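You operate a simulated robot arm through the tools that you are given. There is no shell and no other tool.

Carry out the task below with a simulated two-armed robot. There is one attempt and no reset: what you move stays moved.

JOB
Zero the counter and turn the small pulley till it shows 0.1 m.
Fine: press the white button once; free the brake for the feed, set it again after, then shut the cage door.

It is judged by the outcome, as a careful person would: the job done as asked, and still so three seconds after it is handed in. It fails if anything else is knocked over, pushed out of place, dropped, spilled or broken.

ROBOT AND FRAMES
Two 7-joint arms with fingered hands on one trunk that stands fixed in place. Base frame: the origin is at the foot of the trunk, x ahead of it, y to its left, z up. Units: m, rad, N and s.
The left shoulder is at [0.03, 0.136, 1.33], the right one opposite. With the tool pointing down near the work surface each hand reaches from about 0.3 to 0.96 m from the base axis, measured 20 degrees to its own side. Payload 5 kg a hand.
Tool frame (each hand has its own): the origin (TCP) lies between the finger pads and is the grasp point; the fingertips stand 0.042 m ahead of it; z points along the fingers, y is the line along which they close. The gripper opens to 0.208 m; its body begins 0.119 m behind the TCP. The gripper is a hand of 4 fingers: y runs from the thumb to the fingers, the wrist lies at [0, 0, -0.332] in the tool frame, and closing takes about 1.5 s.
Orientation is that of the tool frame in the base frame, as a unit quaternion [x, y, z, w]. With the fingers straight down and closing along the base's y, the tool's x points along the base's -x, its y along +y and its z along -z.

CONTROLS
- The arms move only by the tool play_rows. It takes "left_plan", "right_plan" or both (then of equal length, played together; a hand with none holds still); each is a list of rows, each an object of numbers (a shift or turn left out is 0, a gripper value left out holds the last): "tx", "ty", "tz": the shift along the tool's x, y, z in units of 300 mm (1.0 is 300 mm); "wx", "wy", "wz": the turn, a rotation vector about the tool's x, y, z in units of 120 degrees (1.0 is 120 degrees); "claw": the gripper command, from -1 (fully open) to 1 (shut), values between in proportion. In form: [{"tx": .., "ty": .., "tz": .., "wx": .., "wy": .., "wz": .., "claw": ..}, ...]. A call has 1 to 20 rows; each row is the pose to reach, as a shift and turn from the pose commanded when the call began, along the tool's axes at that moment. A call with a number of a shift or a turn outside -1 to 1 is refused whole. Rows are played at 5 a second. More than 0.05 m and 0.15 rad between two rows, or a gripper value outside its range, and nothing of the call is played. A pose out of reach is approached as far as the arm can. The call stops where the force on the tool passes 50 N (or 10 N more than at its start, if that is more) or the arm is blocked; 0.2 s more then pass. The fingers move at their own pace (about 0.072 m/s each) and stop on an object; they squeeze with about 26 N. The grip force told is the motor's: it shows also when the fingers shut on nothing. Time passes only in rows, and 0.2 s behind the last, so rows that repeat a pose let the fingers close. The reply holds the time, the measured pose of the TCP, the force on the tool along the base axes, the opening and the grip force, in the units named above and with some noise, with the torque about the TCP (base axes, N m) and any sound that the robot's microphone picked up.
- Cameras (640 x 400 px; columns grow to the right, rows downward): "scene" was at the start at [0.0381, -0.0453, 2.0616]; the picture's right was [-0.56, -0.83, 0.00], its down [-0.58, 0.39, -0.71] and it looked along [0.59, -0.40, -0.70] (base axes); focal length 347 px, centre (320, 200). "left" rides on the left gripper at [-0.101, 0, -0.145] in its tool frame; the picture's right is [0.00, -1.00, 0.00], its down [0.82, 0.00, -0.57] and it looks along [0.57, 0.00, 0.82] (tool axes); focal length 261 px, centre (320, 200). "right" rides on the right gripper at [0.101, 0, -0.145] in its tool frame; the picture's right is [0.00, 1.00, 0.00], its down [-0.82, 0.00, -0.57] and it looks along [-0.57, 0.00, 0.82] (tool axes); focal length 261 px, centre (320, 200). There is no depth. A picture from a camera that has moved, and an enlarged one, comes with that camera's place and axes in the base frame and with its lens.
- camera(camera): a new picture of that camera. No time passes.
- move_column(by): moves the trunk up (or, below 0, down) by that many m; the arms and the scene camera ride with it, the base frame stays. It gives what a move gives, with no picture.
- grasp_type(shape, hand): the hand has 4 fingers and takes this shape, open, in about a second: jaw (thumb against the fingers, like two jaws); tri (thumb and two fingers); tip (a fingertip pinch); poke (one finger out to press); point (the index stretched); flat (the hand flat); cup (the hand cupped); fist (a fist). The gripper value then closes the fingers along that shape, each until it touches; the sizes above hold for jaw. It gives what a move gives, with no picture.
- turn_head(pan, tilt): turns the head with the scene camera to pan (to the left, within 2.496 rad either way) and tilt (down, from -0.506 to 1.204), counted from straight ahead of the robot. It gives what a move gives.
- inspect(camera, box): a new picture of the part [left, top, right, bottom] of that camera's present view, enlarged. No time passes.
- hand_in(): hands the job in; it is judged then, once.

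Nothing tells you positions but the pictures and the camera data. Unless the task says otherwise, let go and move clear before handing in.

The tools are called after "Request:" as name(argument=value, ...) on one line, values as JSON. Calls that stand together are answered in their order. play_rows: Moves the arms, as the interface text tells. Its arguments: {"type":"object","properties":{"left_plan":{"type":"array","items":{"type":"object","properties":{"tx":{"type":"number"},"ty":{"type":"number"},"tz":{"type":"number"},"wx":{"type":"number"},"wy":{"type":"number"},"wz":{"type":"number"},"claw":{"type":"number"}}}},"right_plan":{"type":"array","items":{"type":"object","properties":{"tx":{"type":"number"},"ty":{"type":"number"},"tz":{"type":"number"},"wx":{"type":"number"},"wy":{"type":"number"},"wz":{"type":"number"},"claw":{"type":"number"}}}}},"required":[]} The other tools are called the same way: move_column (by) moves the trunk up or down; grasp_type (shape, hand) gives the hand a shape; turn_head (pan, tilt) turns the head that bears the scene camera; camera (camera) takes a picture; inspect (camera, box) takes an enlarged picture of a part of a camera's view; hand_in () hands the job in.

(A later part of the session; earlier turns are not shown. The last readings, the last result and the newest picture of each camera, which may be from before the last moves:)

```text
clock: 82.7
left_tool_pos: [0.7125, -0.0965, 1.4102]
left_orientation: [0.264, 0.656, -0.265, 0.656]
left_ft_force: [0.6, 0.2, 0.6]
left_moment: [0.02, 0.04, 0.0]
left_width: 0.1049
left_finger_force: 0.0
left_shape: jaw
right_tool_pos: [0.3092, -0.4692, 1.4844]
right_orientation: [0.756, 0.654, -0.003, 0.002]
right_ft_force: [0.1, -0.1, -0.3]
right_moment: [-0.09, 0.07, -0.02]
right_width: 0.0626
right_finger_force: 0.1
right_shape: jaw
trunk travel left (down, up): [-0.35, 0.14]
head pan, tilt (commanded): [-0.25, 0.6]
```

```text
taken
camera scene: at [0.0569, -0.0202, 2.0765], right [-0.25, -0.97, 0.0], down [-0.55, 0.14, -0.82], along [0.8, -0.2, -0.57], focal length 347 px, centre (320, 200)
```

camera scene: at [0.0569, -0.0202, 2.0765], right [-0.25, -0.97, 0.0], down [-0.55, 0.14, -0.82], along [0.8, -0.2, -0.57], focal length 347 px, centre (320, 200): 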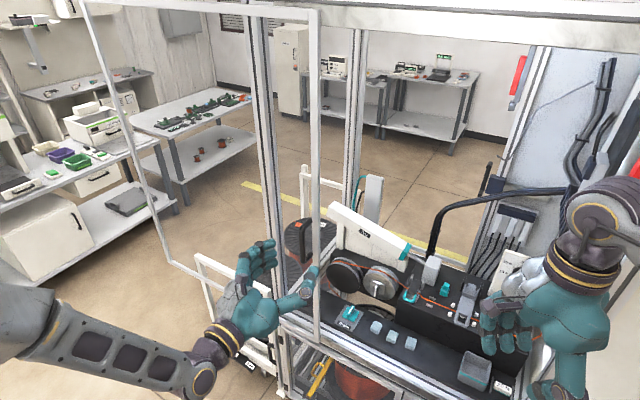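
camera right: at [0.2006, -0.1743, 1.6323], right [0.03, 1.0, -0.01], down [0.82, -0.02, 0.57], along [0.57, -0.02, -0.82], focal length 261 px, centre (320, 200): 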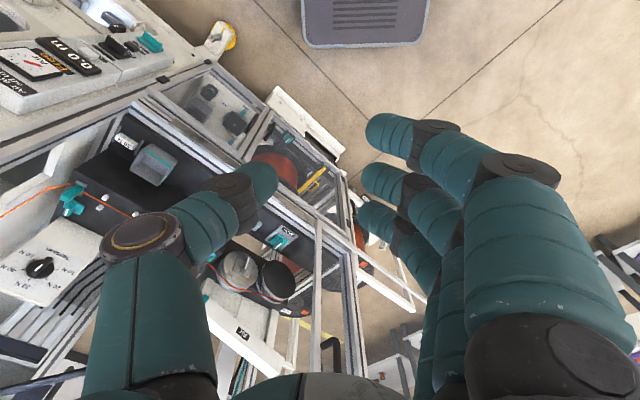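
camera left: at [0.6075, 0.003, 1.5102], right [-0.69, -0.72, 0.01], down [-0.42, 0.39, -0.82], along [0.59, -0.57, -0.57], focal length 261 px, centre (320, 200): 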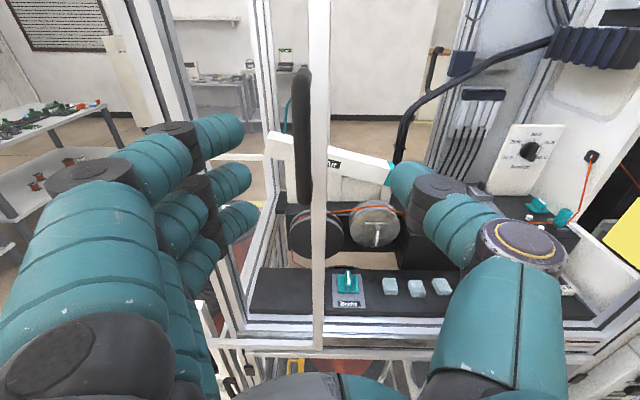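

The handle bar is straight ahead, slightly left of the hand centre. I'll shift 1.4 cm left and advance 6 cm so the bar sits between thumb and fingers, then close.

Request:
play_rows(left_plan=[{"ty": 0.047, "tz": 0.0}, {"ty": 0.047, "tz": 0.07}, {"ty": 0.047, "tz": 0.14}, {"ty": 0.047, "tz": 0.21}])

Request:
camera(camera="left")

Request:
inspect(camera="scene", box=[220, 200, 360, 320])

```text
clock: 83.7
left_tool_pos: [0.7667, -0.1311, 1.4085]
left_orientation: [0.264, 0.658, -0.264, 0.655]
left_ft_force: [0.1, 0.3, -0.5]
left_moment: [-0.01, 0.0, -0.06]
left_width: 0.1046
left_finger_force: 0.0
left_shape: jaw
right_tool_pos: [0.309, -0.4698, 1.4844]
right_orientation: [0.756, 0.655, -0.005, 0.001]
right_ft_force: [1.1, 0.1, -0.4]
right_moment: [-0.01, 0.05, -0.03]
right_width: 0.0626
right_finger_force: 0.0
right_shape: jaw
trunk travel left (down, up): [-0.35, 0.14]
head pan, tilt (commanded): [-0.25, 0.6]
```

```text
taken
camera left: at [0.6624, -0.0311, 1.5094], right [-0.69, -0.72, 0.01], down [-0.42, 0.39, -0.82], along [0.59, -0.57, -0.57], focal length 261 px, centre (320, 200)
```

left: 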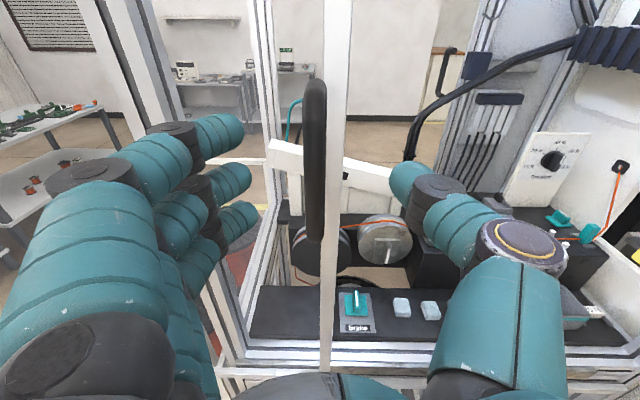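

```text
3.33 times, centred on (290, 260) of scene
camera zoom: at [0.0573, -0.0214, 2.0765], right [-0.25, -0.97, 0.0], down [-0.55, 0.14, -0.82], along [0.8, -0.2, -0.57], focal length 1156 px, centre (420, 0)
```

zoom: 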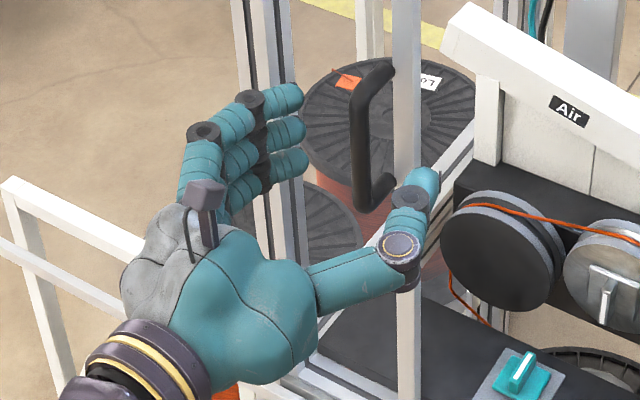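

The bar is centred 3 cm ahead of the TCP, well placed. I'll close the jaw on it.

Request:
play_rows(left_plan=[{"claw": 1}, {"claw": 1}, {"claw": 1}, {"claw": 1}, {"claw": 1}, {"claw": 1}, {"claw": 1}])

Request:
camera(camera="left")

Request:
inspect(camera="scene", box=[220, 200, 360, 320])

```text
clock: 85.3
left_tool_pos: [0.7646, -0.1296, 1.4095]
left_orientation: [0.264, 0.657, -0.264, 0.655]
left_ft_force: [-5.1, 9.0, -1.2]
left_moment: [0.03, 0.06, 0.19]
left_width: 0.0
left_finger_force: 26.4
left_shape: jaw
right_tool_pos: [0.3083, -0.4685, 1.4835]
right_orientation: [0.756, 0.655, -0.004, 0.002]
right_ft_force: [0.8, 0.7, 0.1]
right_moment: [0.02, -0.05, 0.03]
right_width: 0.0623
right_finger_force: 0.0
right_shape: jaw
trunk travel left (down, up): [-0.35, 0.14]
head pan, tilt (commanded): [-0.25, 0.6]
```

```text
taken
camera left: at [0.6606, -0.03, 1.5099], right [-0.69, -0.72, 0.01], down [-0.42, 0.39, -0.82], along [0.59, -0.57, -0.57], focal length 261 px, centre (320, 200)
```

left: 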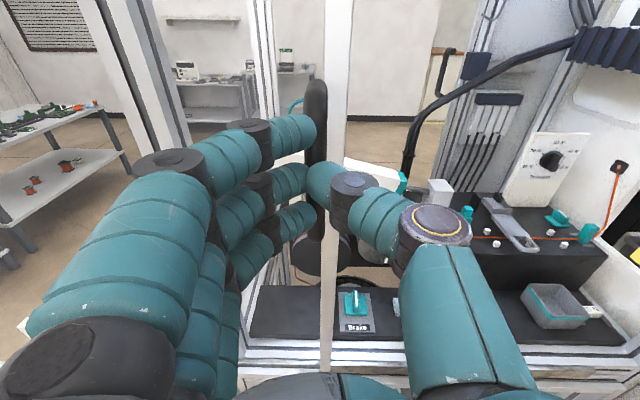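

```text
3.33 times, centred on (290, 260) of scene
camera zoom: at [0.0552, -0.02, 2.0766], right [-0.25, -0.97, 0.0], down [-0.55, 0.14, -0.83], along [0.8, -0.2, -0.56], focal length 1156 px, centre (420, 0)
```

zoom: 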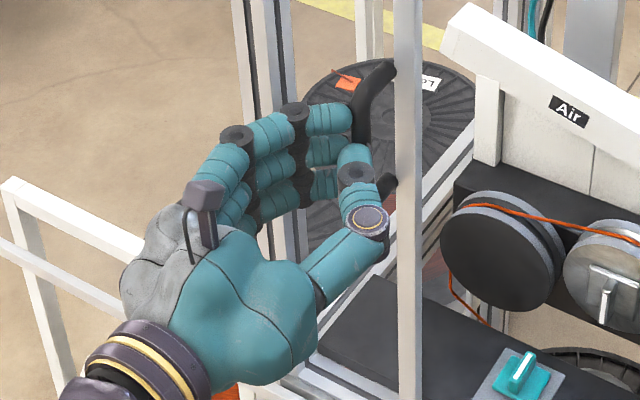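

The fingertips closed just short of the bar and slipped to its front. I'll reopen, advance 1.3 cm and close again.

Request:
play_rows(left_plan=[{"claw": 0.0}, {"claw": 0.0}, {"claw": 0.0}, {"claw": 0.0}, {"claw": 0.0}, {"tz": 0.022, "ty": 0.005, "claw": 0.0}, {"tz": 0.045, "ty": 0.005, "claw": 0.0}])

Request:
play_rows(left_plan=[{"claw": 1}, {"claw": 1}, {"claw": 1}, {"claw": 1}, {"claw": 1}, {"claw": 1}, {"claw": 1}])

Request:
camera(camera="left")

Request:
inspect(camera="scene", box=[220, 200, 360, 320])

```text
clock: 86.9
left_tool_pos: [0.7753, -0.1384, 1.4104]
left_orientation: [0.265, 0.656, -0.265, 0.656]
left_ft_force: [-0.3, -0.1, 0.0]
left_moment: [-0.02, -0.02, -0.03]
left_width: 0.1039
left_finger_force: 0.1
left_shape: jaw
right_tool_pos: [0.3078, -0.4694, 1.4847]
right_orientation: [0.756, 0.655, -0.004, 0.001]
right_ft_force: [1.0, 0.1, -0.1]
right_moment: [-0.01, 0.04, 0.0]
right_width: 0.0625
right_finger_force: 0.0
right_shape: jaw
trunk travel left (down, up): [-0.35, 0.14]
head pan, tilt (commanded): [-0.25, 0.6]
```

```text
clock: 88.5
left_tool_pos: [0.7757, -0.1391, 1.4092]
left_orientation: [0.265, 0.656, -0.265, 0.655]
left_ft_force: [2.4, -0.7, 0.4]
left_moment: [-0.03, 0.0, 0.09]
left_width: 0.0128
left_finger_force: 25.6
left_shape: jaw
right_tool_pos: [0.3086, -0.4691, 1.4835]
right_orientation: [0.756, 0.655, -0.002, 0.002]
right_ft_force: [0.2, -0.2, -0.1]
right_moment: [0.03, -0.01, 0.0]
right_width: 0.0624
right_finger_force: 0.2
right_shape: jaw
trunk travel left (down, up): [-0.35, 0.14]
head pan, tilt (commanded): [-0.25, 0.6]
```

```text
taken
camera left: at [0.6723, -0.0393, 1.51], right [-0.69, -0.72, 0.01], down [-0.42, 0.39, -0.82], along [0.59, -0.57, -0.57], focal length 261 px, centre (320, 200)
```

left: 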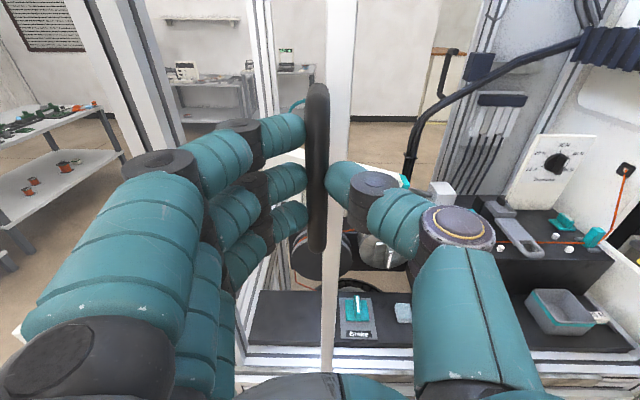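

```text
3.33 times, centred on (290, 260) of scene
camera zoom: at [0.0564, -0.0215, 2.0766], right [-0.25, -0.97, 0.0], down [-0.55, 0.14, -0.82], along [0.8, -0.2, -0.57], focal length 1156 px, centre (420, 0)
```

zoom: 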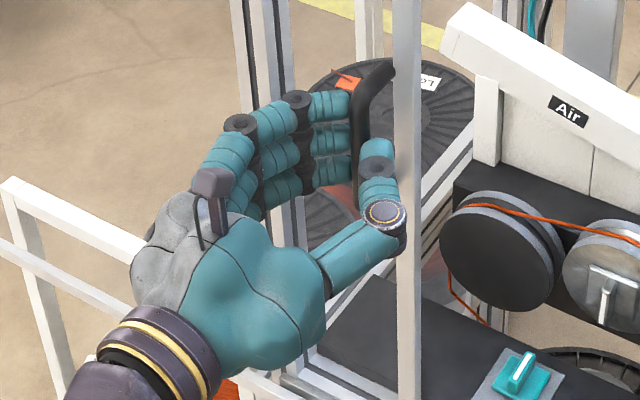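

The bar is gripped (13 mm between pads). I'll try sliding the door gently 4 cm further left and watch the force.

Request:
play_rows(left_plan=[{"ty": 0.033}, {"ty": 0.067}, {"ty": 0.1}, {"ty": 0.133}])

Request:
camera(camera="left")

```text
clock: 89.5
left_tool_pos: [0.7876, -0.1256, 1.4095]
left_orientation: [0.272, 0.655, -0.273, 0.65]
left_ft_force: [-39.3, -8.5, 5.8]
left_moment: [-0.16, -0.11, -1.41]
left_width: 0.0136
left_finger_force: 26.0
left_shape: jaw
right_tool_pos: [0.3075, -0.4688, 1.4857]
right_orientation: [0.755, 0.655, -0.003, 0.002]
right_ft_force: [1.2, 1.1, 0.1]
right_moment: [-0.15, 0.22, -0.07]
right_width: 0.0623
right_finger_force: 0.0
right_shape: jaw
trunk travel left (down, up): [-0.35, 0.14]
head pan, tilt (commanded): [-0.25, 0.6]
stopped in row 4 (left hand): the force on the tool passed its limit at 55 N (the readings are from after the stop); the commanded pose is now the measured one
```

```text
taken
camera left: at [0.6862, -0.0232, 1.5102], right [-0.71, -0.7, 0.01], down [-0.41, 0.41, -0.82], along [0.57, -0.59, -0.57], focal length 261 px, centre (320, 200)
```

left: 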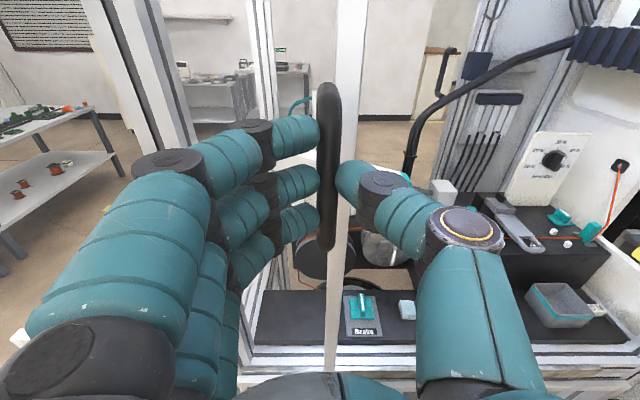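

The door is already at its left stop, so it stays. I'll relax back, release the handle and retreat.

Request:
play_rows(left_plan=[{"ty": -0.03, "claw": 1}, {"ty": -0.055, "claw": 1}, {"ty": -0.055, "claw": 0.0}, {"ty": -0.055, "claw": 0.0}, {"ty": -0.055, "claw": 0.0}, {"ty": -0.055, "claw": 0.0}, {"ty": -0.055, "tz": -0.05, "claw": 0.0}, {"ty": -0.055, "tz": -0.15, "claw": 0.0}, {"ty": -0.055, "tz": -0.28, "claw": 0.0}])

Request:
camera(camera="left")

Request:
inspect(camera="scene", box=[400, 150, 640, 400])

```text
clock: 91.5
left_tool_pos: [0.7235, -0.0729, 1.4089]
left_orientation: [0.27, 0.655, -0.27, 0.652]
left_ft_force: [-0.7, 0.7, 1.5]
left_moment: [0.06, 0.06, 0.06]
left_width: 0.1033
left_finger_force: 0.0
left_shape: jaw
right_tool_pos: [0.3076, -0.4679, 1.4849]
right_orientation: [0.756, 0.654, -0.004, 0.003]
right_ft_force: [-0.2, 1.0, 0.0]
right_moment: [-0.14, -0.11, 0.01]
right_width: 0.0626
right_finger_force: 0.1
right_shape: jaw
trunk travel left (down, up): [-0.35, 0.14]
head pan, tilt (commanded): [-0.25, 0.6]
```

```text
taken
camera left: at [0.6207, 0.0278, 1.509], right [-0.7, -0.71, 0.01], down [-0.41, 0.4, -0.82], along [0.58, -0.58, -0.57], focal length 261 px, centre (320, 200)
```

left: 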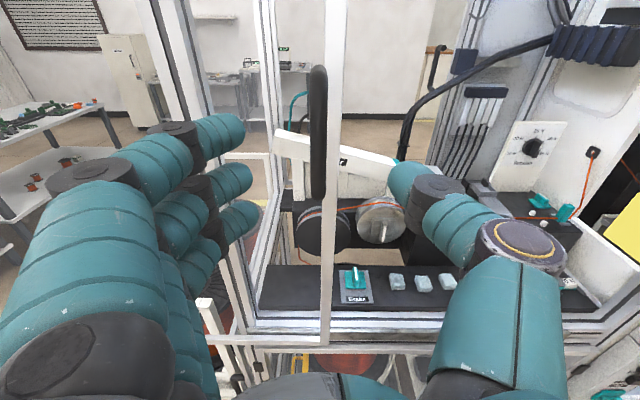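

```text
1.60 times, centred on (520, 275) of scene
camera zoom: at [0.054, -0.0189, 2.0767], right [-0.25, -0.97, 0.0], down [-0.55, 0.14, -0.83], along [0.8, -0.21, -0.56], focal length 555 px, centre (0, 80)
```

zoom: 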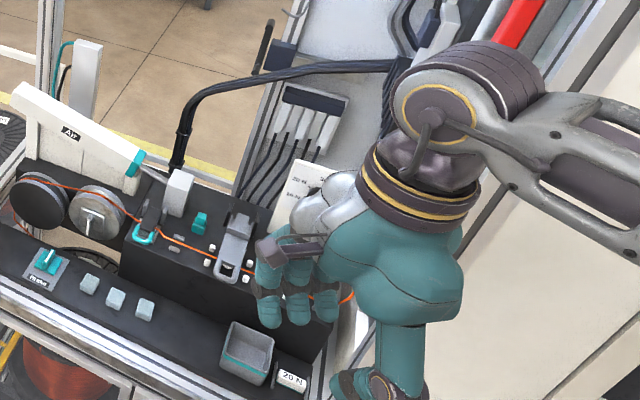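

Now I'll clear the left arm back to its left-hand parking place, since the right hand pointing down (rolled the other way) can come at the brake from the free right side.

Request:
play_rows(left_plan=[{"tx": -0.034, "ty": 0.021, "tz": -0.068, "wx": -0.0204, "wy": 0.0507, "wz": -0.0204}, {"tx": -0.067, "ty": 0.043, "tz": -0.136, "wx": -0.0407, "wy": 0.1014, "wz": -0.0407}, {"tx": -0.101, "ty": 0.064, "tz": -0.204, "wx": -0.0611, "wy": 0.1521, "wz": -0.0611}, {"tx": -0.134, "ty": 0.086, "tz": -0.271, "wx": -0.0814, "wy": 0.2029, "wz": -0.0814}, {"tx": -0.168, "ty": 0.107, "tz": -0.339, "wx": -0.1018, "wy": 0.2536, "wz": -0.1018}, {"tx": -0.201, "ty": 0.129, "tz": -0.407, "wx": -0.1221, "wy": 0.3043, "wz": -0.1221}, {"tx": -0.235, "ty": 0.15, "tz": -0.475, "wx": -0.1425, "wy": 0.355, "wz": -0.1425}, {"tx": -0.269, "ty": 0.171, "tz": -0.543, "wx": -0.1629, "wy": 0.4057, "wz": -0.1629}, {"tx": -0.302, "ty": 0.193, "tz": -0.611, "wx": -0.1832, "wy": 0.4564, "wz": -0.1832}, {"tx": -0.336, "ty": 0.214, "tz": -0.679, "wx": -0.2036, "wy": 0.5071, "wz": -0.2036}, {"tx": -0.369, "ty": 0.236, "tz": -0.746, "wx": -0.2239, "wy": 0.5579, "wz": -0.2239}, {"tx": -0.403, "ty": 0.257, "tz": -0.814, "wx": -0.2443, "wy": 0.6086, "wz": -0.2443}, {"tx": -0.436, "ty": 0.279, "tz": -0.882, "wx": -0.2646, "wy": 0.6593, "wz": -0.2646}, {"tx": -0.47, "ty": 0.3, "tz": -0.95, "wx": -0.285, "wy": 0.71, "wz": -0.285}])

Request:
play_rows(right_plan=[{"wz": 0.05}, {"wz": 0.1}, {"wz": 0.15}, {"wz": 0.2}, {"wz": 0.25}, {"wz": 0.3}, {"wz": 0.35}, {"wz": 0.4}, {"wz": 0.45}, {"wz": 0.5}, {"wz": 0.55}])

Request:
turn_head(pan=-0.6, tilt=0.8)

Request:
camera(camera="scene")

```text
clock: 94.5
left_tool_pos: [0.5841, 0.1936, 1.5495]
left_orientation: [0.008, 1.0, 0.001, -0.004]
left_ft_force: [-0.4, 0.8, -1.2]
left_moment: [-0.14, 0.09, -0.01]
left_width: 0.1038
left_finger_force: 0.0
left_shape: jaw
right_tool_pos: [0.31, -0.4686, 1.4852]
right_orientation: [0.756, 0.654, -0.004, 0.002]
right_ft_force: [1.2, 1.2, 0.6]
right_moment: [-0.12, 0.1, 0.02]
right_width: 0.0628
right_finger_force: 0.2
right_shape: jaw
trunk travel left (down, up): [-0.35, 0.14]
head pan, tilt (commanded): [-0.25, 0.6]
```

```text
clock: 96.9
left_tool_pos: [0.5833, 0.1898, 1.5509]
left_orientation: [0.008, 1.0, 0.001, -0.003]
left_ft_force: [1.1, 0.3, 0.1]
left_moment: [-0.02, 0.01, -0.02]
left_width: 0.1041
left_finger_force: 0.0
left_shape: jaw
right_tool_pos: [0.3095, -0.469, 1.4835]
right_orientation: [0.991, 0.136, -0.002, 0.004]
right_ft_force: [0.3, 0.6, 0.2]
right_moment: [0.01, 0.03, 0.0]
right_width: 0.0623
right_finger_force: 0.1
right_shape: jaw
trunk travel left (down, up): [-0.35, 0.14]
head pan, tilt (commanded): [-0.25, 0.6]
```

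```text
clock: 97.7
left_tool_pos: [0.5849, 0.1905, 1.5492]
left_orientation: [0.008, 1.0, 0.002, -0.004]
left_ft_force: [-0.1, 0.0, -0.1]
left_moment: [0.02, 0.02, 0.02]
left_width: 0.1041
left_finger_force: 0.1
left_shape: jaw
right_tool_pos: [0.3088, -0.4684, 1.4841]
right_orientation: [0.991, 0.137, -0.003, 0.004]
right_ft_force: [-0.2, -0.4, 0.1]
right_moment: [-0.01, 0.03, 0.03]
right_width: 0.0626
right_finger_force: 0.0
right_shape: jaw
trunk travel left (down, up): [-0.35, 0.14]
head pan, tilt (commanded): [-0.6, 0.799]
```

```text
taken
camera scene: at [0.0369, -0.0451, 2.0597], right [-0.56, -0.83, 0.0], down [-0.59, 0.4, -0.7], along [0.58, -0.39, -0.72], focal length 347 px, centre (320, 200)
```

scene: 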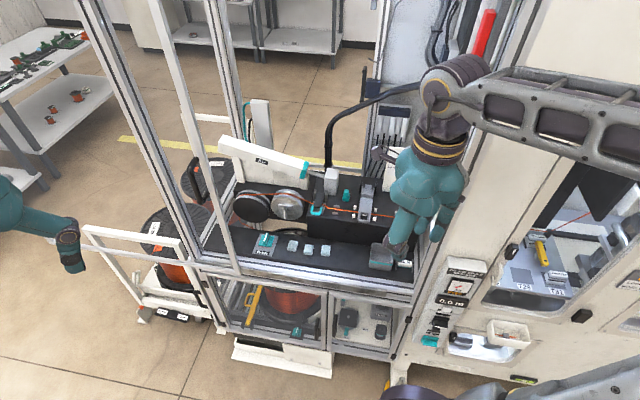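

The right hand rolls freely this way. I'll finish the roll (thumb on the left side) and move left in front of the opening.

Request:
play_rows(right_plan=[{"wz": 0.05}, {"wz": 0.1}, {"wz": 0.15}, {"wz": 0.2}, {"wz": 0.25}, {"wz": 0.3}, {"wz": 0.35}, {"wz": 0.4}, {"wz": 0.45}, {"wz": 0.495}])

Request:
camera(camera="right")

```text
clock: 99.9
left_tool_pos: [0.5835, 0.1897, 1.5497]
left_orientation: [0.008, 1.0, 0.001, -0.003]
left_ft_force: [1.0, 0.4, 1.1]
left_moment: [-0.02, 0.0, -0.02]
left_width: 0.1039
left_finger_force: 0.0
left_shape: jaw
right_tool_pos: [0.3077, -0.4693, 1.4859]
right_orientation: [0.928, -0.373, 0.001, 0.005]
right_ft_force: [0.4, -0.1, -0.2]
right_moment: [0.02, -0.03, 0.0]
right_width: 0.0629
right_finger_force: 0.0
right_shape: jaw
trunk travel left (down, up): [-0.35, 0.14]
head pan, tilt (commanded): [-0.6, 0.799]
```

```text
taken
camera right: at [0.3809, -0.5374, 1.6295], right [-0.69, -0.72, 0.01], down [-0.59, 0.57, 0.57], along [-0.41, 0.39, -0.82], focal length 261 px, centre (320, 200)
```

right: 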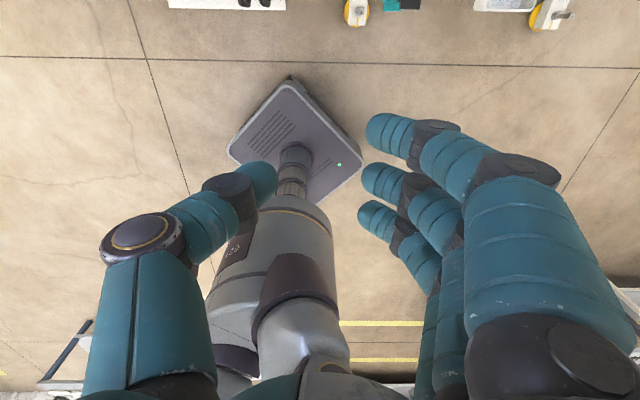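

Fully rolled: thumb now on the left side. Next, move left and down in front of the opening.

Request:
play_rows(right_plan=[{"tx": 0.027, "ty": -0.102, "tz": 0.069}, {"tx": 0.054, "ty": -0.204, "tz": 0.138}, {"tx": 0.081, "ty": -0.307, "tz": 0.207}, {"tx": 0.108, "ty": -0.409, "tz": 0.276}, {"tx": 0.135, "ty": -0.511, "tz": 0.344}, {"tx": 0.162, "ty": -0.613, "tz": 0.413}, {"tx": 0.189, "ty": -0.716, "tz": 0.482}, {"tx": 0.216, "ty": -0.818, "tz": 0.551}, {"tx": 0.243, "ty": -0.92, "tz": 0.62}])

Request:
camera(camera="scene")

```text
clock: 101.9
left_tool_pos: [0.5862, 0.1901, 1.5489]
left_orientation: [0.008, 1.0, 0.001, -0.004]
left_ft_force: [0.6, 0.1, -0.6]
left_moment: [0.02, 0.14, -0.01]
left_width: 0.1045
left_finger_force: 0.0
left_shape: jaw
right_tool_pos: [0.553, -0.3199, 1.2952]
right_orientation: [0.928, -0.373, -0.002, 0.005]
right_ft_force: [1.6, -0.3, 0.2]
right_moment: [0.03, 0.13, 0.0]
right_width: 0.0625
right_finger_force: 0.0
right_shape: jaw
trunk travel left (down, up): [-0.35, 0.14]
head pan, tilt (commanded): [-0.6, 0.799]
```

```text
taken
camera scene: at [0.0402, -0.0448, 2.0596], right [-0.57, -0.82, 0.0], down [-0.59, 0.41, -0.7], along [0.57, -0.39, -0.72], focal length 347 px, centre (320, 200)
```

scene: 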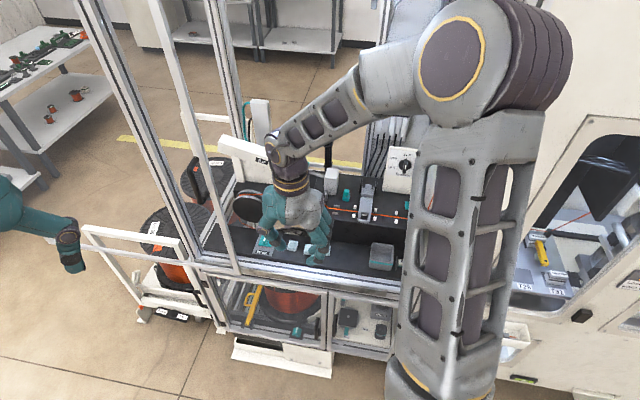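

The right arm now has a good posture (elbow high, forearm forward). I'll enter over the bench at safe height.

Request:
play_rows(right_plan=[{"tx": 0.115, "ty": -0.024, "tz": 0.019}, {"tx": 0.231, "ty": -0.048, "tz": 0.038}, {"tx": 0.346, "ty": -0.072, "tz": 0.057}, {"tx": 0.461, "ty": -0.095, "tz": 0.076}, {"tx": 0.576, "ty": -0.119, "tz": 0.095}, {"tx": 0.692, "ty": -0.143, "tz": 0.114}, {"tx": 0.807, "ty": -0.167, "tz": 0.133}])

Request:
camera(camera="scene")

Request:
camera(camera="right")

```text
clock: 103.5
left_tool_pos: [0.5862, 0.1896, 1.5493]
left_orientation: [0.009, 1.0, 0.002, -0.004]
left_ft_force: [0.4, -0.3, -0.9]
left_moment: [0.1, 0.18, -0.04]
left_width: 0.1043
left_finger_force: 0.1
left_shape: jaw
right_tool_pos: [0.7624, -0.4519, 1.2557]
right_orientation: [0.928, -0.372, -0.001, 0.004]
right_ft_force: [-0.1, -1.4, -0.6]
right_moment: [0.05, 0.15, 0.02]
right_width: 0.0624
right_finger_force: 0.1
right_shape: jaw
trunk travel left (down, up): [-0.35, 0.14]
head pan, tilt (commanded): [-0.6, 0.799]
```

```text
taken
camera scene: at [0.0399, -0.0468, 2.0595], right [-0.57, -0.82, 0.0], down [-0.59, 0.41, -0.7], along [0.57, -0.39, -0.72], focal length 347 px, centre (320, 200)
```

scene: 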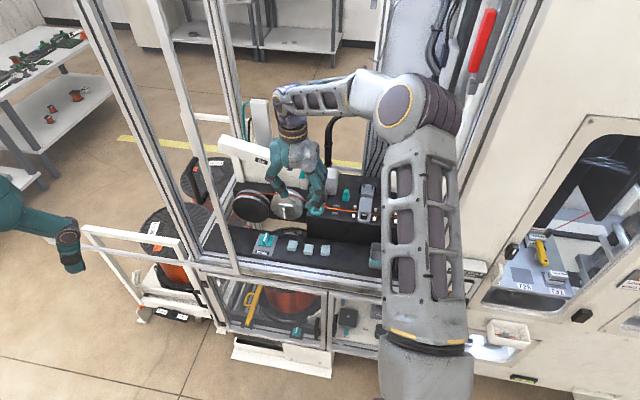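

```text
taken
camera right: at [0.8356, -0.5205, 1.4011], right [-0.69, -0.72, 0.01], down [-0.59, 0.57, 0.57], along [-0.41, 0.39, -0.82], focal length 261 px, centre (320, 200)
```

right: 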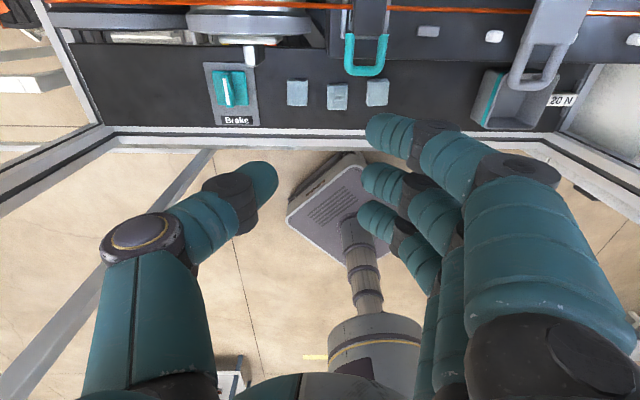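

Excellent: reached cleanly, and the wrist camera looks back at the brake. I'll zoom in to triangulate its exact position.

Request:
inspect(camera="right", box=[180, 30, 300, 140])

Request:
inspect(camera="right", box=[40, 0, 400, 150])

```text
3.64 times, centred on (240, 85) of right
camera zoom: at [0.8356, -0.5205, 1.4011], right [-0.69, -0.72, 0.01], down [-0.59, 0.57, 0.57], along [-0.41, 0.39, -0.82], focal length 948 px, centre (611, 618)
```

zoom: 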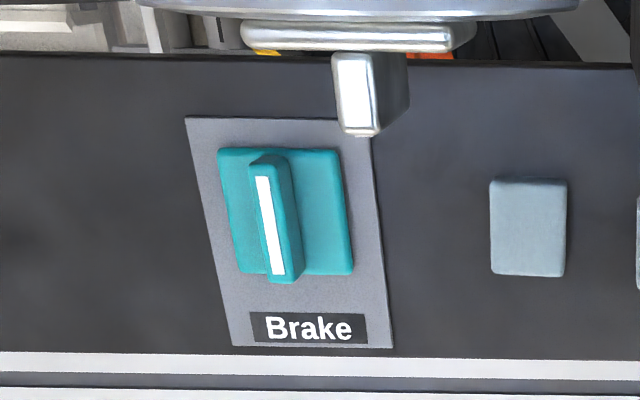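

```text
1.78 times, centred on (220, 75) of right
camera zoom: at [0.8356, -0.5205, 1.4011], right [-0.69, -0.72, 0.01], down [-0.59, 0.57, 0.57], along [-0.41, 0.39, -0.82], focal length 463 px, centre (498, 422)
```

zoom: 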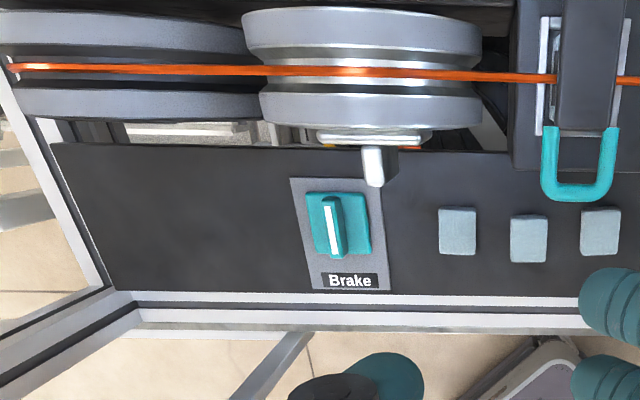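

Brake tab centre is at about [0.868,-0.351], top at z≈0.962, plate at 0.931; the small pulley's tab end is at about [0.864,-0.443,1.05]. I'll move above the brake and descend partway with the jaw half closed.

Request:
play_rows(right_plan=[{"ty": -0.12, "claw": 0.45}, {"ty": -0.24, "claw": 0.45}, {"ty": -0.36, "claw": 0.45}, {"ty": -0.487, "claw": 0.45}, {"ty": -0.487, "tz": 0.13, "claw": 0.45}, {"ty": -0.487, "tz": 0.26, "claw": 0.45}, {"ty": -0.487, "tz": 0.39, "claw": 0.45}, {"ty": -0.487, "tz": 0.52, "claw": 0.45}, {"ty": -0.487, "tz": 0.62, "claw": 0.45}])

Request:
camera(camera="right")

Request:
inspect(camera="scene", box=[200, 150, 360, 270])

```text
clock: 105.5
left_tool_pos: [0.5848, 0.19, 1.5493]
left_orientation: [0.008, 1.0, 0.001, -0.003]
left_ft_force: [0.7, -0.9, 0.2]
left_moment: [-0.03, 0.09, -0.04]
left_width: 0.1039
left_finger_force: 0.1
left_shape: jaw
right_tool_pos: [0.8619, -0.3479, 1.0692]
right_orientation: [0.928, -0.371, 0.0, 0.004]
right_ft_force: [1.4, -0.1, 0.1]
right_moment: [0.08, 0.09, 0.02]
right_width: 0.0576
right_finger_force: 0.0
right_shape: jaw
trunk travel left (down, up): [-0.35, 0.14]
head pan, tilt (commanded): [-0.6, 0.799]
```

```text
taken
camera right: at [0.935, -0.4159, 1.213], right [-0.69, -0.72, 0.01], down [-0.59, 0.57, 0.57], along [-0.41, 0.39, -0.82], focal length 261 px, centre (320, 200)
```

right: 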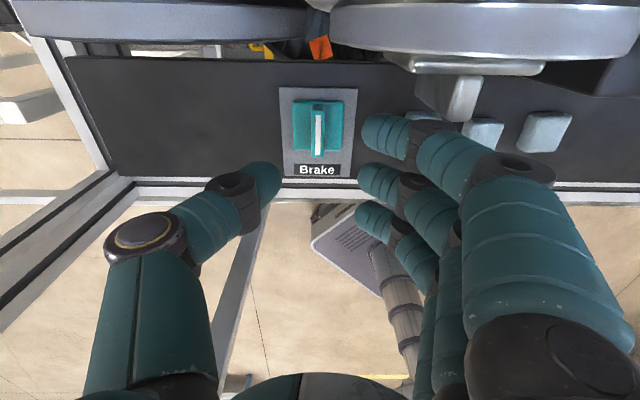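

```text
3.33 times, centred on (280, 210) of scene
camera zoom: at [0.0383, -0.045, 2.0597], right [-0.56, -0.83, 0.0], down [-0.59, 0.41, -0.7], along [0.57, -0.39, -0.72], focal length 1156 px, centre (453, 167)
```

zoom: 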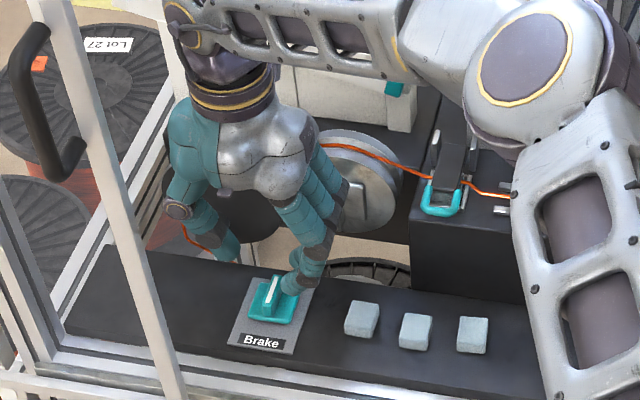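

The hand is centred over the brake tab. To keep the wrist camera clear of the pulleys I'll tilt the hand 12° toward the robot while descending a little more.

Request:
play_rows(right_plan=[{"tx": -0.004, "ty": -0.002, "tz": 0.033, "wy": 0.025, "claw": 0.45}, {"tx": -0.008, "ty": -0.004, "tz": 0.067, "wy": 0.05, "claw": 0.45}, {"tx": -0.012, "ty": -0.006, "tz": 0.1, "wy": 0.075, "claw": 0.45}, {"tx": -0.015, "ty": -0.007, "tz": 0.133, "wy": 0.1, "claw": 0.45}])

Request:
camera(camera="right")

Request:
inspect(camera="scene", box=[200, 150, 360, 270])

```text
clock: 106.5
left_tool_pos: [0.5838, 0.1908, 1.5502]
left_orientation: [0.008, 1.0, 0.001, -0.004]
left_ft_force: [-0.1, -0.9, 0.2]
left_moment: [-0.04, 0.06, 0.0]
left_width: 0.1039
left_finger_force: 0.1
left_shape: jaw
right_tool_pos: [0.8587, -0.3421, 1.03]
right_orientation: [0.923, -0.369, 0.097, 0.042]
right_ft_force: [0.5, 0.6, -0.3]
right_moment: [0.02, 0.05, 0.03]
right_width: 0.0574
right_finger_force: 0.1
right_shape: jaw
trunk travel left (down, up): [-0.35, 0.14]
head pan, tilt (commanded): [-0.6, 0.799]
```

```text
taken
camera right: at [0.9086, -0.3881, 1.1923], right [-0.69, -0.72, 0.01], down [-0.66, 0.64, 0.38], along [-0.28, 0.26, -0.92], focal length 261 px, centre (320, 200)
```

right: 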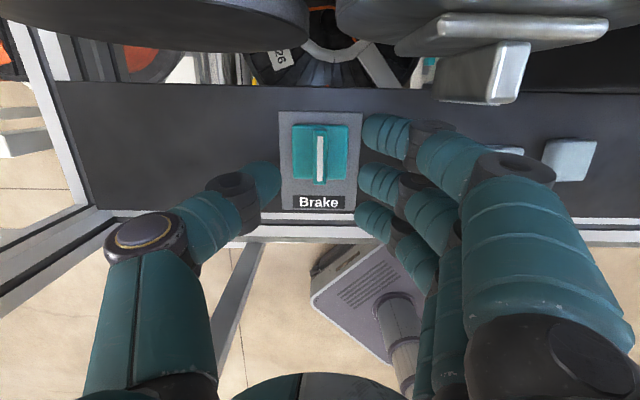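

```text
3.33 times, centred on (280, 210) of scene
camera zoom: at [0.0374, -0.0446, 2.0597], right [-0.56, -0.83, 0.0], down [-0.59, 0.4, -0.7], along [0.57, -0.39, -0.72], focal length 1156 px, centre (453, 167)
```

zoom: 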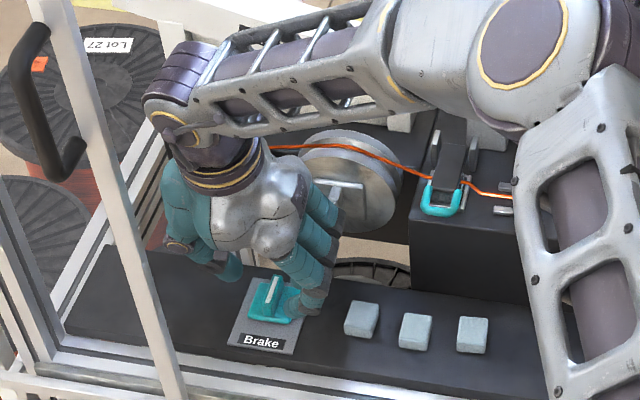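

Well centred. I'll descend the last 4 cm and close on the tab.

Request:
play_rows(right_plan=[{"tx": -0.003, "tz": 0.036, "claw": 0.45}, {"tx": -0.005, "tz": 0.072, "claw": 0.45}, {"tx": -0.008, "tz": 0.108, "claw": 0.45}, {"tx": -0.01, "tz": 0.144, "claw": 0.45}])

Request:
camera(camera="right")

Request:
inspect(camera="scene", box=[220, 190, 320, 270])

```text
clock: 107.5
left_tool_pos: [0.5843, 0.1903, 1.5501]
left_orientation: [0.008, 1.0, 0.001, -0.004]
left_ft_force: [-0.8, 0.4, 0.1]
left_moment: [0.02, -0.01, 0.01]
left_width: 0.1038
left_finger_force: 0.1
left_shape: jaw
right_tool_pos: [0.8645, -0.347, 0.9866]
right_orientation: [0.924, -0.369, 0.097, 0.043]
right_ft_force: [0.8, -0.1, -1.2]
right_moment: [0.04, 0.03, -0.02]
right_width: 0.0577
right_finger_force: 0.0
right_shape: jaw
trunk travel left (down, up): [-0.35, 0.14]
head pan, tilt (commanded): [-0.6, 0.799]
```

```text
taken
camera right: at [0.9136, -0.3927, 1.1493], right [-0.69, -0.72, 0.01], down [-0.66, 0.64, 0.39], along [-0.28, 0.26, -0.92], focal length 261 px, centre (320, 200)
```

right: 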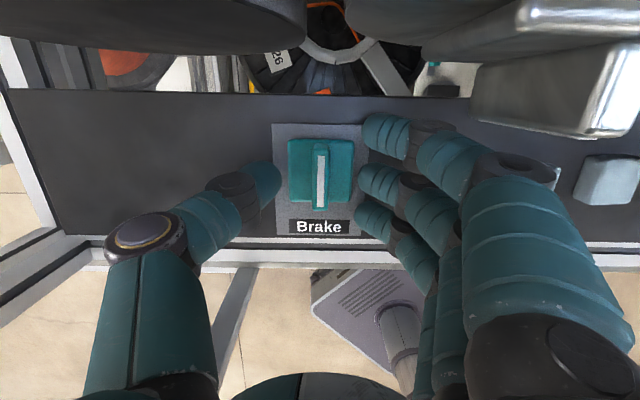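

```text
5.00 times, centred on (270, 230) of scene
camera zoom: at [0.0376, -0.0451, 2.0597], right [-0.56, -0.83, 0.0], down [-0.59, 0.41, -0.7], along [0.57, -0.39, -0.72], focal length 1734 px, centre (570, 50)
```

zoom: 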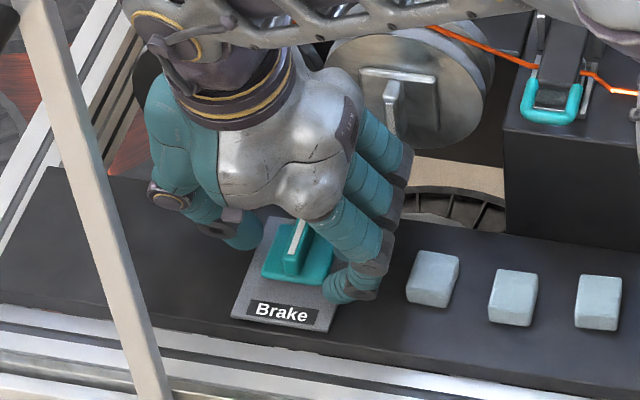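

Thumb and fingers straddle the tab evenly. Closing now.

Request:
play_rows(right_plan=[{"claw": 0.8}, {"claw": 1}, {"claw": 1}, {"claw": 1}, {"claw": 1}, {"claw": 1}])

Request:
camera(camera="right")

Request:
inspect(camera="scene", box=[220, 190, 320, 270])

```text
clock: 108.9
left_tool_pos: [0.5844, 0.1913, 1.5492]
left_orientation: [0.008, 1.0, 0.001, -0.003]
left_ft_force: [-0.2, 0.5, -0.5]
left_moment: [0.0, 0.03, -0.01]
left_width: 0.1037
left_finger_force: 0.0
left_shape: jaw
right_tool_pos: [0.8638, -0.346, 0.9875]
right_orientation: [0.923, -0.369, 0.098, 0.042]
right_ft_force: [8.1, 4.5, -2.4]
right_moment: [0.11, -0.17, 0.02]
right_width: 0.0
right_finger_force: 25.8
right_shape: jaw
trunk travel left (down, up): [-0.35, 0.14]
head pan, tilt (commanded): [-0.6, 0.799]
```

```text
taken
camera right: at [0.9144, -0.3915, 1.1494], right [-0.69, -0.72, 0.01], down [-0.66, 0.64, 0.39], along [-0.28, 0.26, -0.92], focal length 261 px, centre (320, 200)
```

right: 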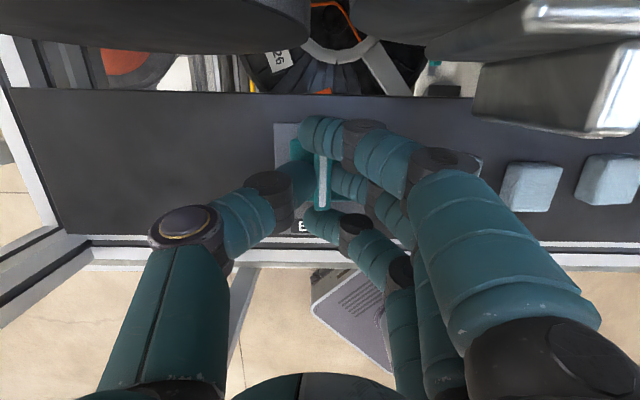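

```text
5.00 times, centred on (270, 230) of scene
camera zoom: at [0.0383, -0.0445, 2.0597], right [-0.56, -0.83, 0.0], down [-0.59, 0.4, -0.7], along [0.57, -0.39, -0.72], focal length 1734 px, centre (570, 50)
```

zoom: 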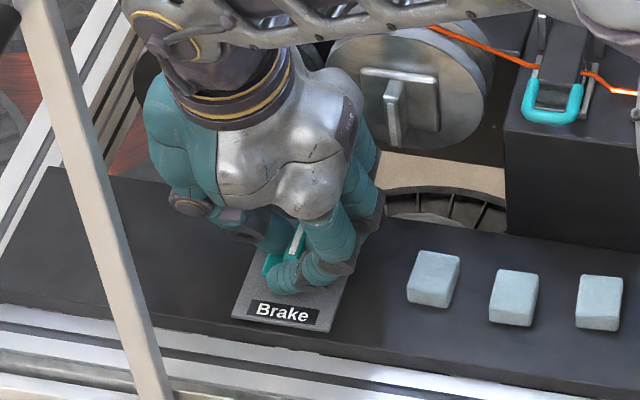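

The tab is held between thumb and middle finger with the outer fingers around its ends. I'll test a small 12° clockwise turn and read the torque.

Request:
play_rows(right_plan=[{"wx": -0.0104, "wz": 0.0489, "claw": 1}, {"wx": -0.0208, "wz": 0.0978, "claw": 1}])

Request:
camera(camera="right")

Request:
inspect(camera="scene", box=[220, 190, 320, 270])

```text
clock: 109.5
left_tool_pos: [0.5854, 0.1906, 1.5492]
left_orientation: [0.007, 1.0, 0.001, -0.003]
left_ft_force: [0.4, -0.9, 0.4]
left_moment: [-0.02, 0.05, -0.03]
left_width: 0.1039
left_finger_force: 0.2
left_shape: jaw
right_tool_pos: [0.8659, -0.3464, 0.9867]
right_orientation: [0.88, -0.464, 0.093, 0.053]
right_ft_force: [13.3, 10.2, 0.2]
right_moment: [0.2, -0.26, 0.13]
right_width: 0.0
right_finger_force: 25.8
right_shape: jaw
trunk travel left (down, up): [-0.35, 0.14]
head pan, tilt (commanded): [-0.6, 0.799]
```

```text
taken
camera right: at [0.904, -0.4006, 1.1496], right [-0.83, -0.56, 0.0], down [-0.52, 0.77, 0.38], along [-0.22, 0.32, -0.92], focal length 261 px, centre (320, 200)
```

right: 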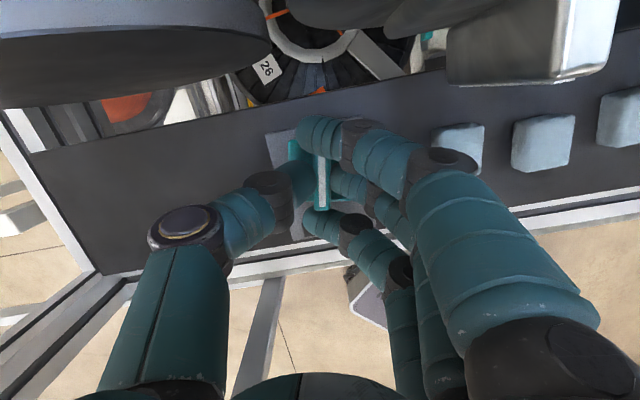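

```text
5.00 times, centred on (270, 230) of scene
camera zoom: at [0.0388, -0.0441, 2.0597], right [-0.56, -0.83, 0.0], down [-0.59, 0.4, -0.7], along [0.57, -0.39, -0.72], focal length 1734 px, centre (570, 50)
```

zoom: 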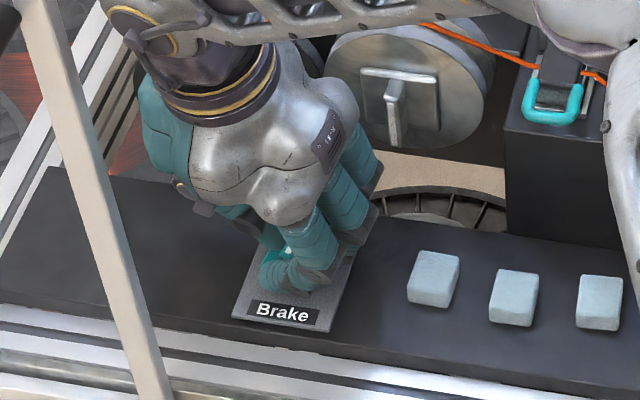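

The tab turned clockwise with the hand with little resistance (about 0.1 N·m). I'll continue clockwise in steps.

Request:
play_rows(right_plan=[{"tx": -0.0005, "ty": -0.002, "wx": -0.0143, "wz": 0.0672, "claw": 1}, {"tx": -0.001, "ty": -0.004, "wx": -0.0286, "wz": 0.1345, "claw": 1}, {"tx": -0.0015, "ty": -0.006, "wx": -0.0429, "wz": 0.2017, "claw": 1}, {"tx": -0.002, "ty": -0.008, "wx": -0.0572, "wz": 0.269, "claw": 1}])

Request:
camera(camera="right")

Request:
inspect(camera="scene", box=[220, 190, 320, 270])

```text
clock: 110.5
left_tool_pos: [0.5861, 0.1912, 1.5485]
left_orientation: [0.009, 1.0, 0.002, -0.004]
left_ft_force: [0.5, 0.1, 0.1]
left_moment: [0.01, -0.02, -0.03]
left_width: 0.1042
left_finger_force: 0.1
left_shape: jaw
right_tool_pos: [0.8684, -0.3456, 0.9875]
right_orientation: [0.711, -0.695, 0.076, 0.075]
right_ft_force: [22.1, 6.9, 1.8]
right_moment: [0.21, -0.56, 0.1]
right_width: 0.0
right_finger_force: 25.7
right_shape: jaw
trunk travel left (down, up): [-0.35, 0.14]
head pan, tilt (commanded): [-0.6, 0.799]
```

```text
taken
camera right: at [0.869, -0.412, 1.1499], right [-1.0, -0.02, 0.0], down [-0.02, 0.92, 0.38], along [-0.01, 0.38, -0.92], focal length 261 px, centre (320, 200)
```

right: 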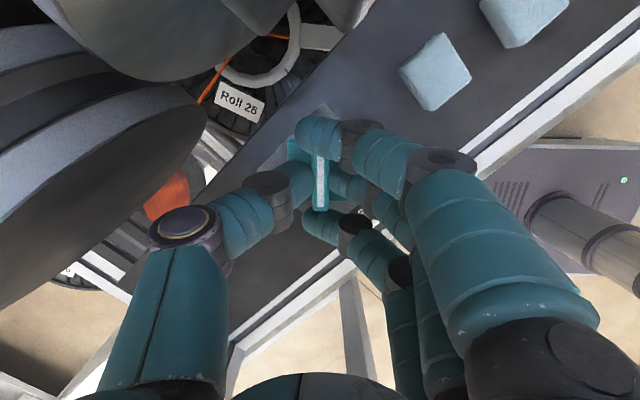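

```text
5.00 times, centred on (270, 230) of scene
camera zoom: at [0.0395, -0.0444, 2.0597], right [-0.57, -0.82, 0.0], down [-0.59, 0.4, -0.7], along [0.57, -0.39, -0.72], focal length 1734 px, centre (570, 50)
```

zoom: 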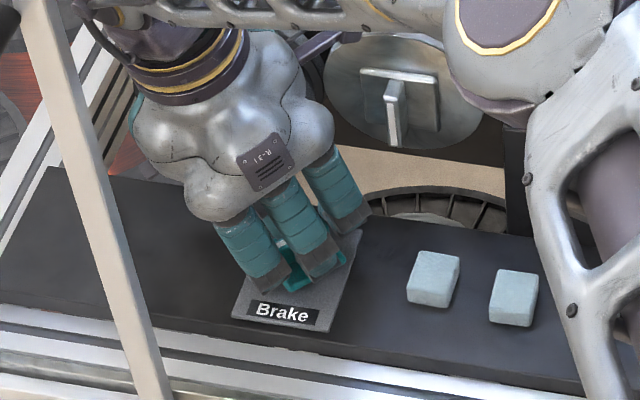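

The knob follows the hand (now ~45° clockwise). I'll continue to about 90°, easing the position slightly to reduce side force.

Request:
play_rows(right_plan=[{"tx": 0.0006, "ty": -0.0041, "wx": -0.013, "wz": 0.0611, "claw": 1}, {"tx": 0.0012, "ty": -0.0082, "wx": -0.026, "wz": 0.1223, "claw": 1}, {"tx": 0.0018, "ty": -0.0123, "wx": -0.039, "wz": 0.1834, "claw": 1}])

Request:
inspect(camera="right", box=[220, 80, 440, 260])

Request:
inspect(camera="scene", box=[220, 190, 320, 270])

```text
clock: 111.3
left_tool_pos: [0.5862, 0.1908, 1.5502]
left_orientation: [0.009, 1.0, 0.002, -0.004]
left_ft_force: [-0.1, 0.2, 0.0]
left_moment: [0.0, 0.01, -0.02]
left_width: 0.1038
left_finger_force: 0.1
left_shape: jaw
right_tool_pos: [0.8704, -0.346, 0.9857]
right_orientation: [-0.561, 0.821, -0.062, -0.09]
right_ft_force: [17.9, 4.9, 6.1]
right_moment: [0.13, -0.41, 0.05]
right_width: 0.0001
right_finger_force: 25.5
right_shape: jaw
trunk travel left (down, up): [-0.35, 0.14]
head pan, tilt (commanded): [-0.6, 0.799]
```

```text
2.22 times, centred on (330, 170) of right
camera zoom: at [0.8454, -0.4081, 1.1496], right [-0.93, 0.37, 0.0], down [0.34, 0.86, 0.38], along [0.14, 0.35, -0.92], focal length 579 px, centre (298, 267)
```

zoom: 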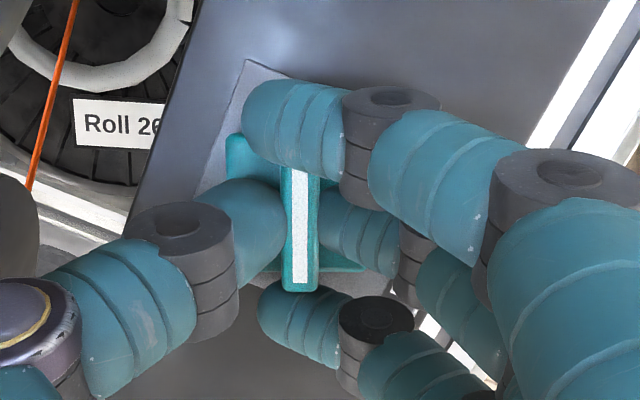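

```text
5.00 times, centred on (270, 230) of scene
camera zoom: at [0.0386, -0.044, 2.0597], right [-0.57, -0.82, 0.0], down [-0.59, 0.4, -0.7], along [0.57, -0.39, -0.72], focal length 1734 px, centre (570, 50)
```

zoom: 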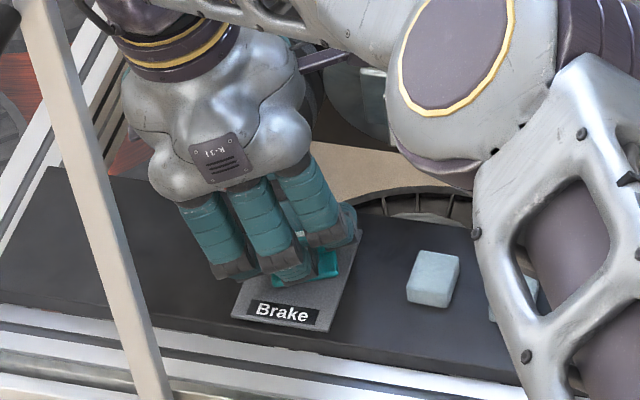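

I'll check the whole arm posture before turning further.

Request:
camera(camera="scene")

Request:
camera(camera="left")

```text
taken
camera scene: at [0.0386, -0.044, 2.0597], right [-0.57, -0.82, 0.0], down [-0.59, 0.4, -0.7], along [0.57, -0.39, -0.72], focal length 347 px, centre (320, 200)
```

scene: 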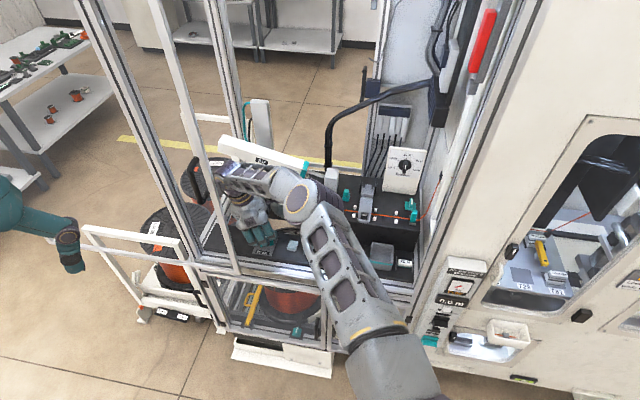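

```text
taken
camera left: at [0.6868, 0.1882, 1.6928], right [-0.01, -1.0, 0.0], down [-0.82, 0.01, 0.58], along [-0.58, 0.01, -0.82], focal length 261 px, centre (320, 200)
```

left: 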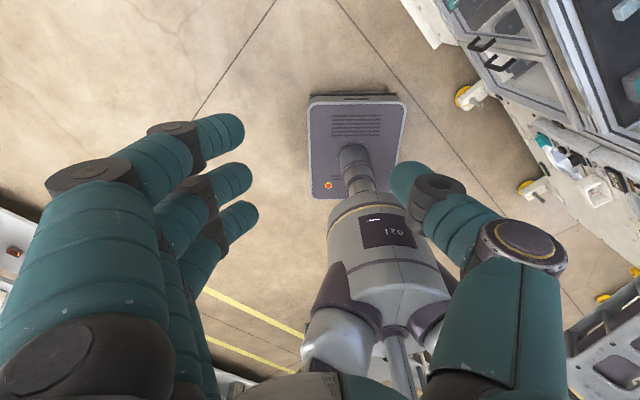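

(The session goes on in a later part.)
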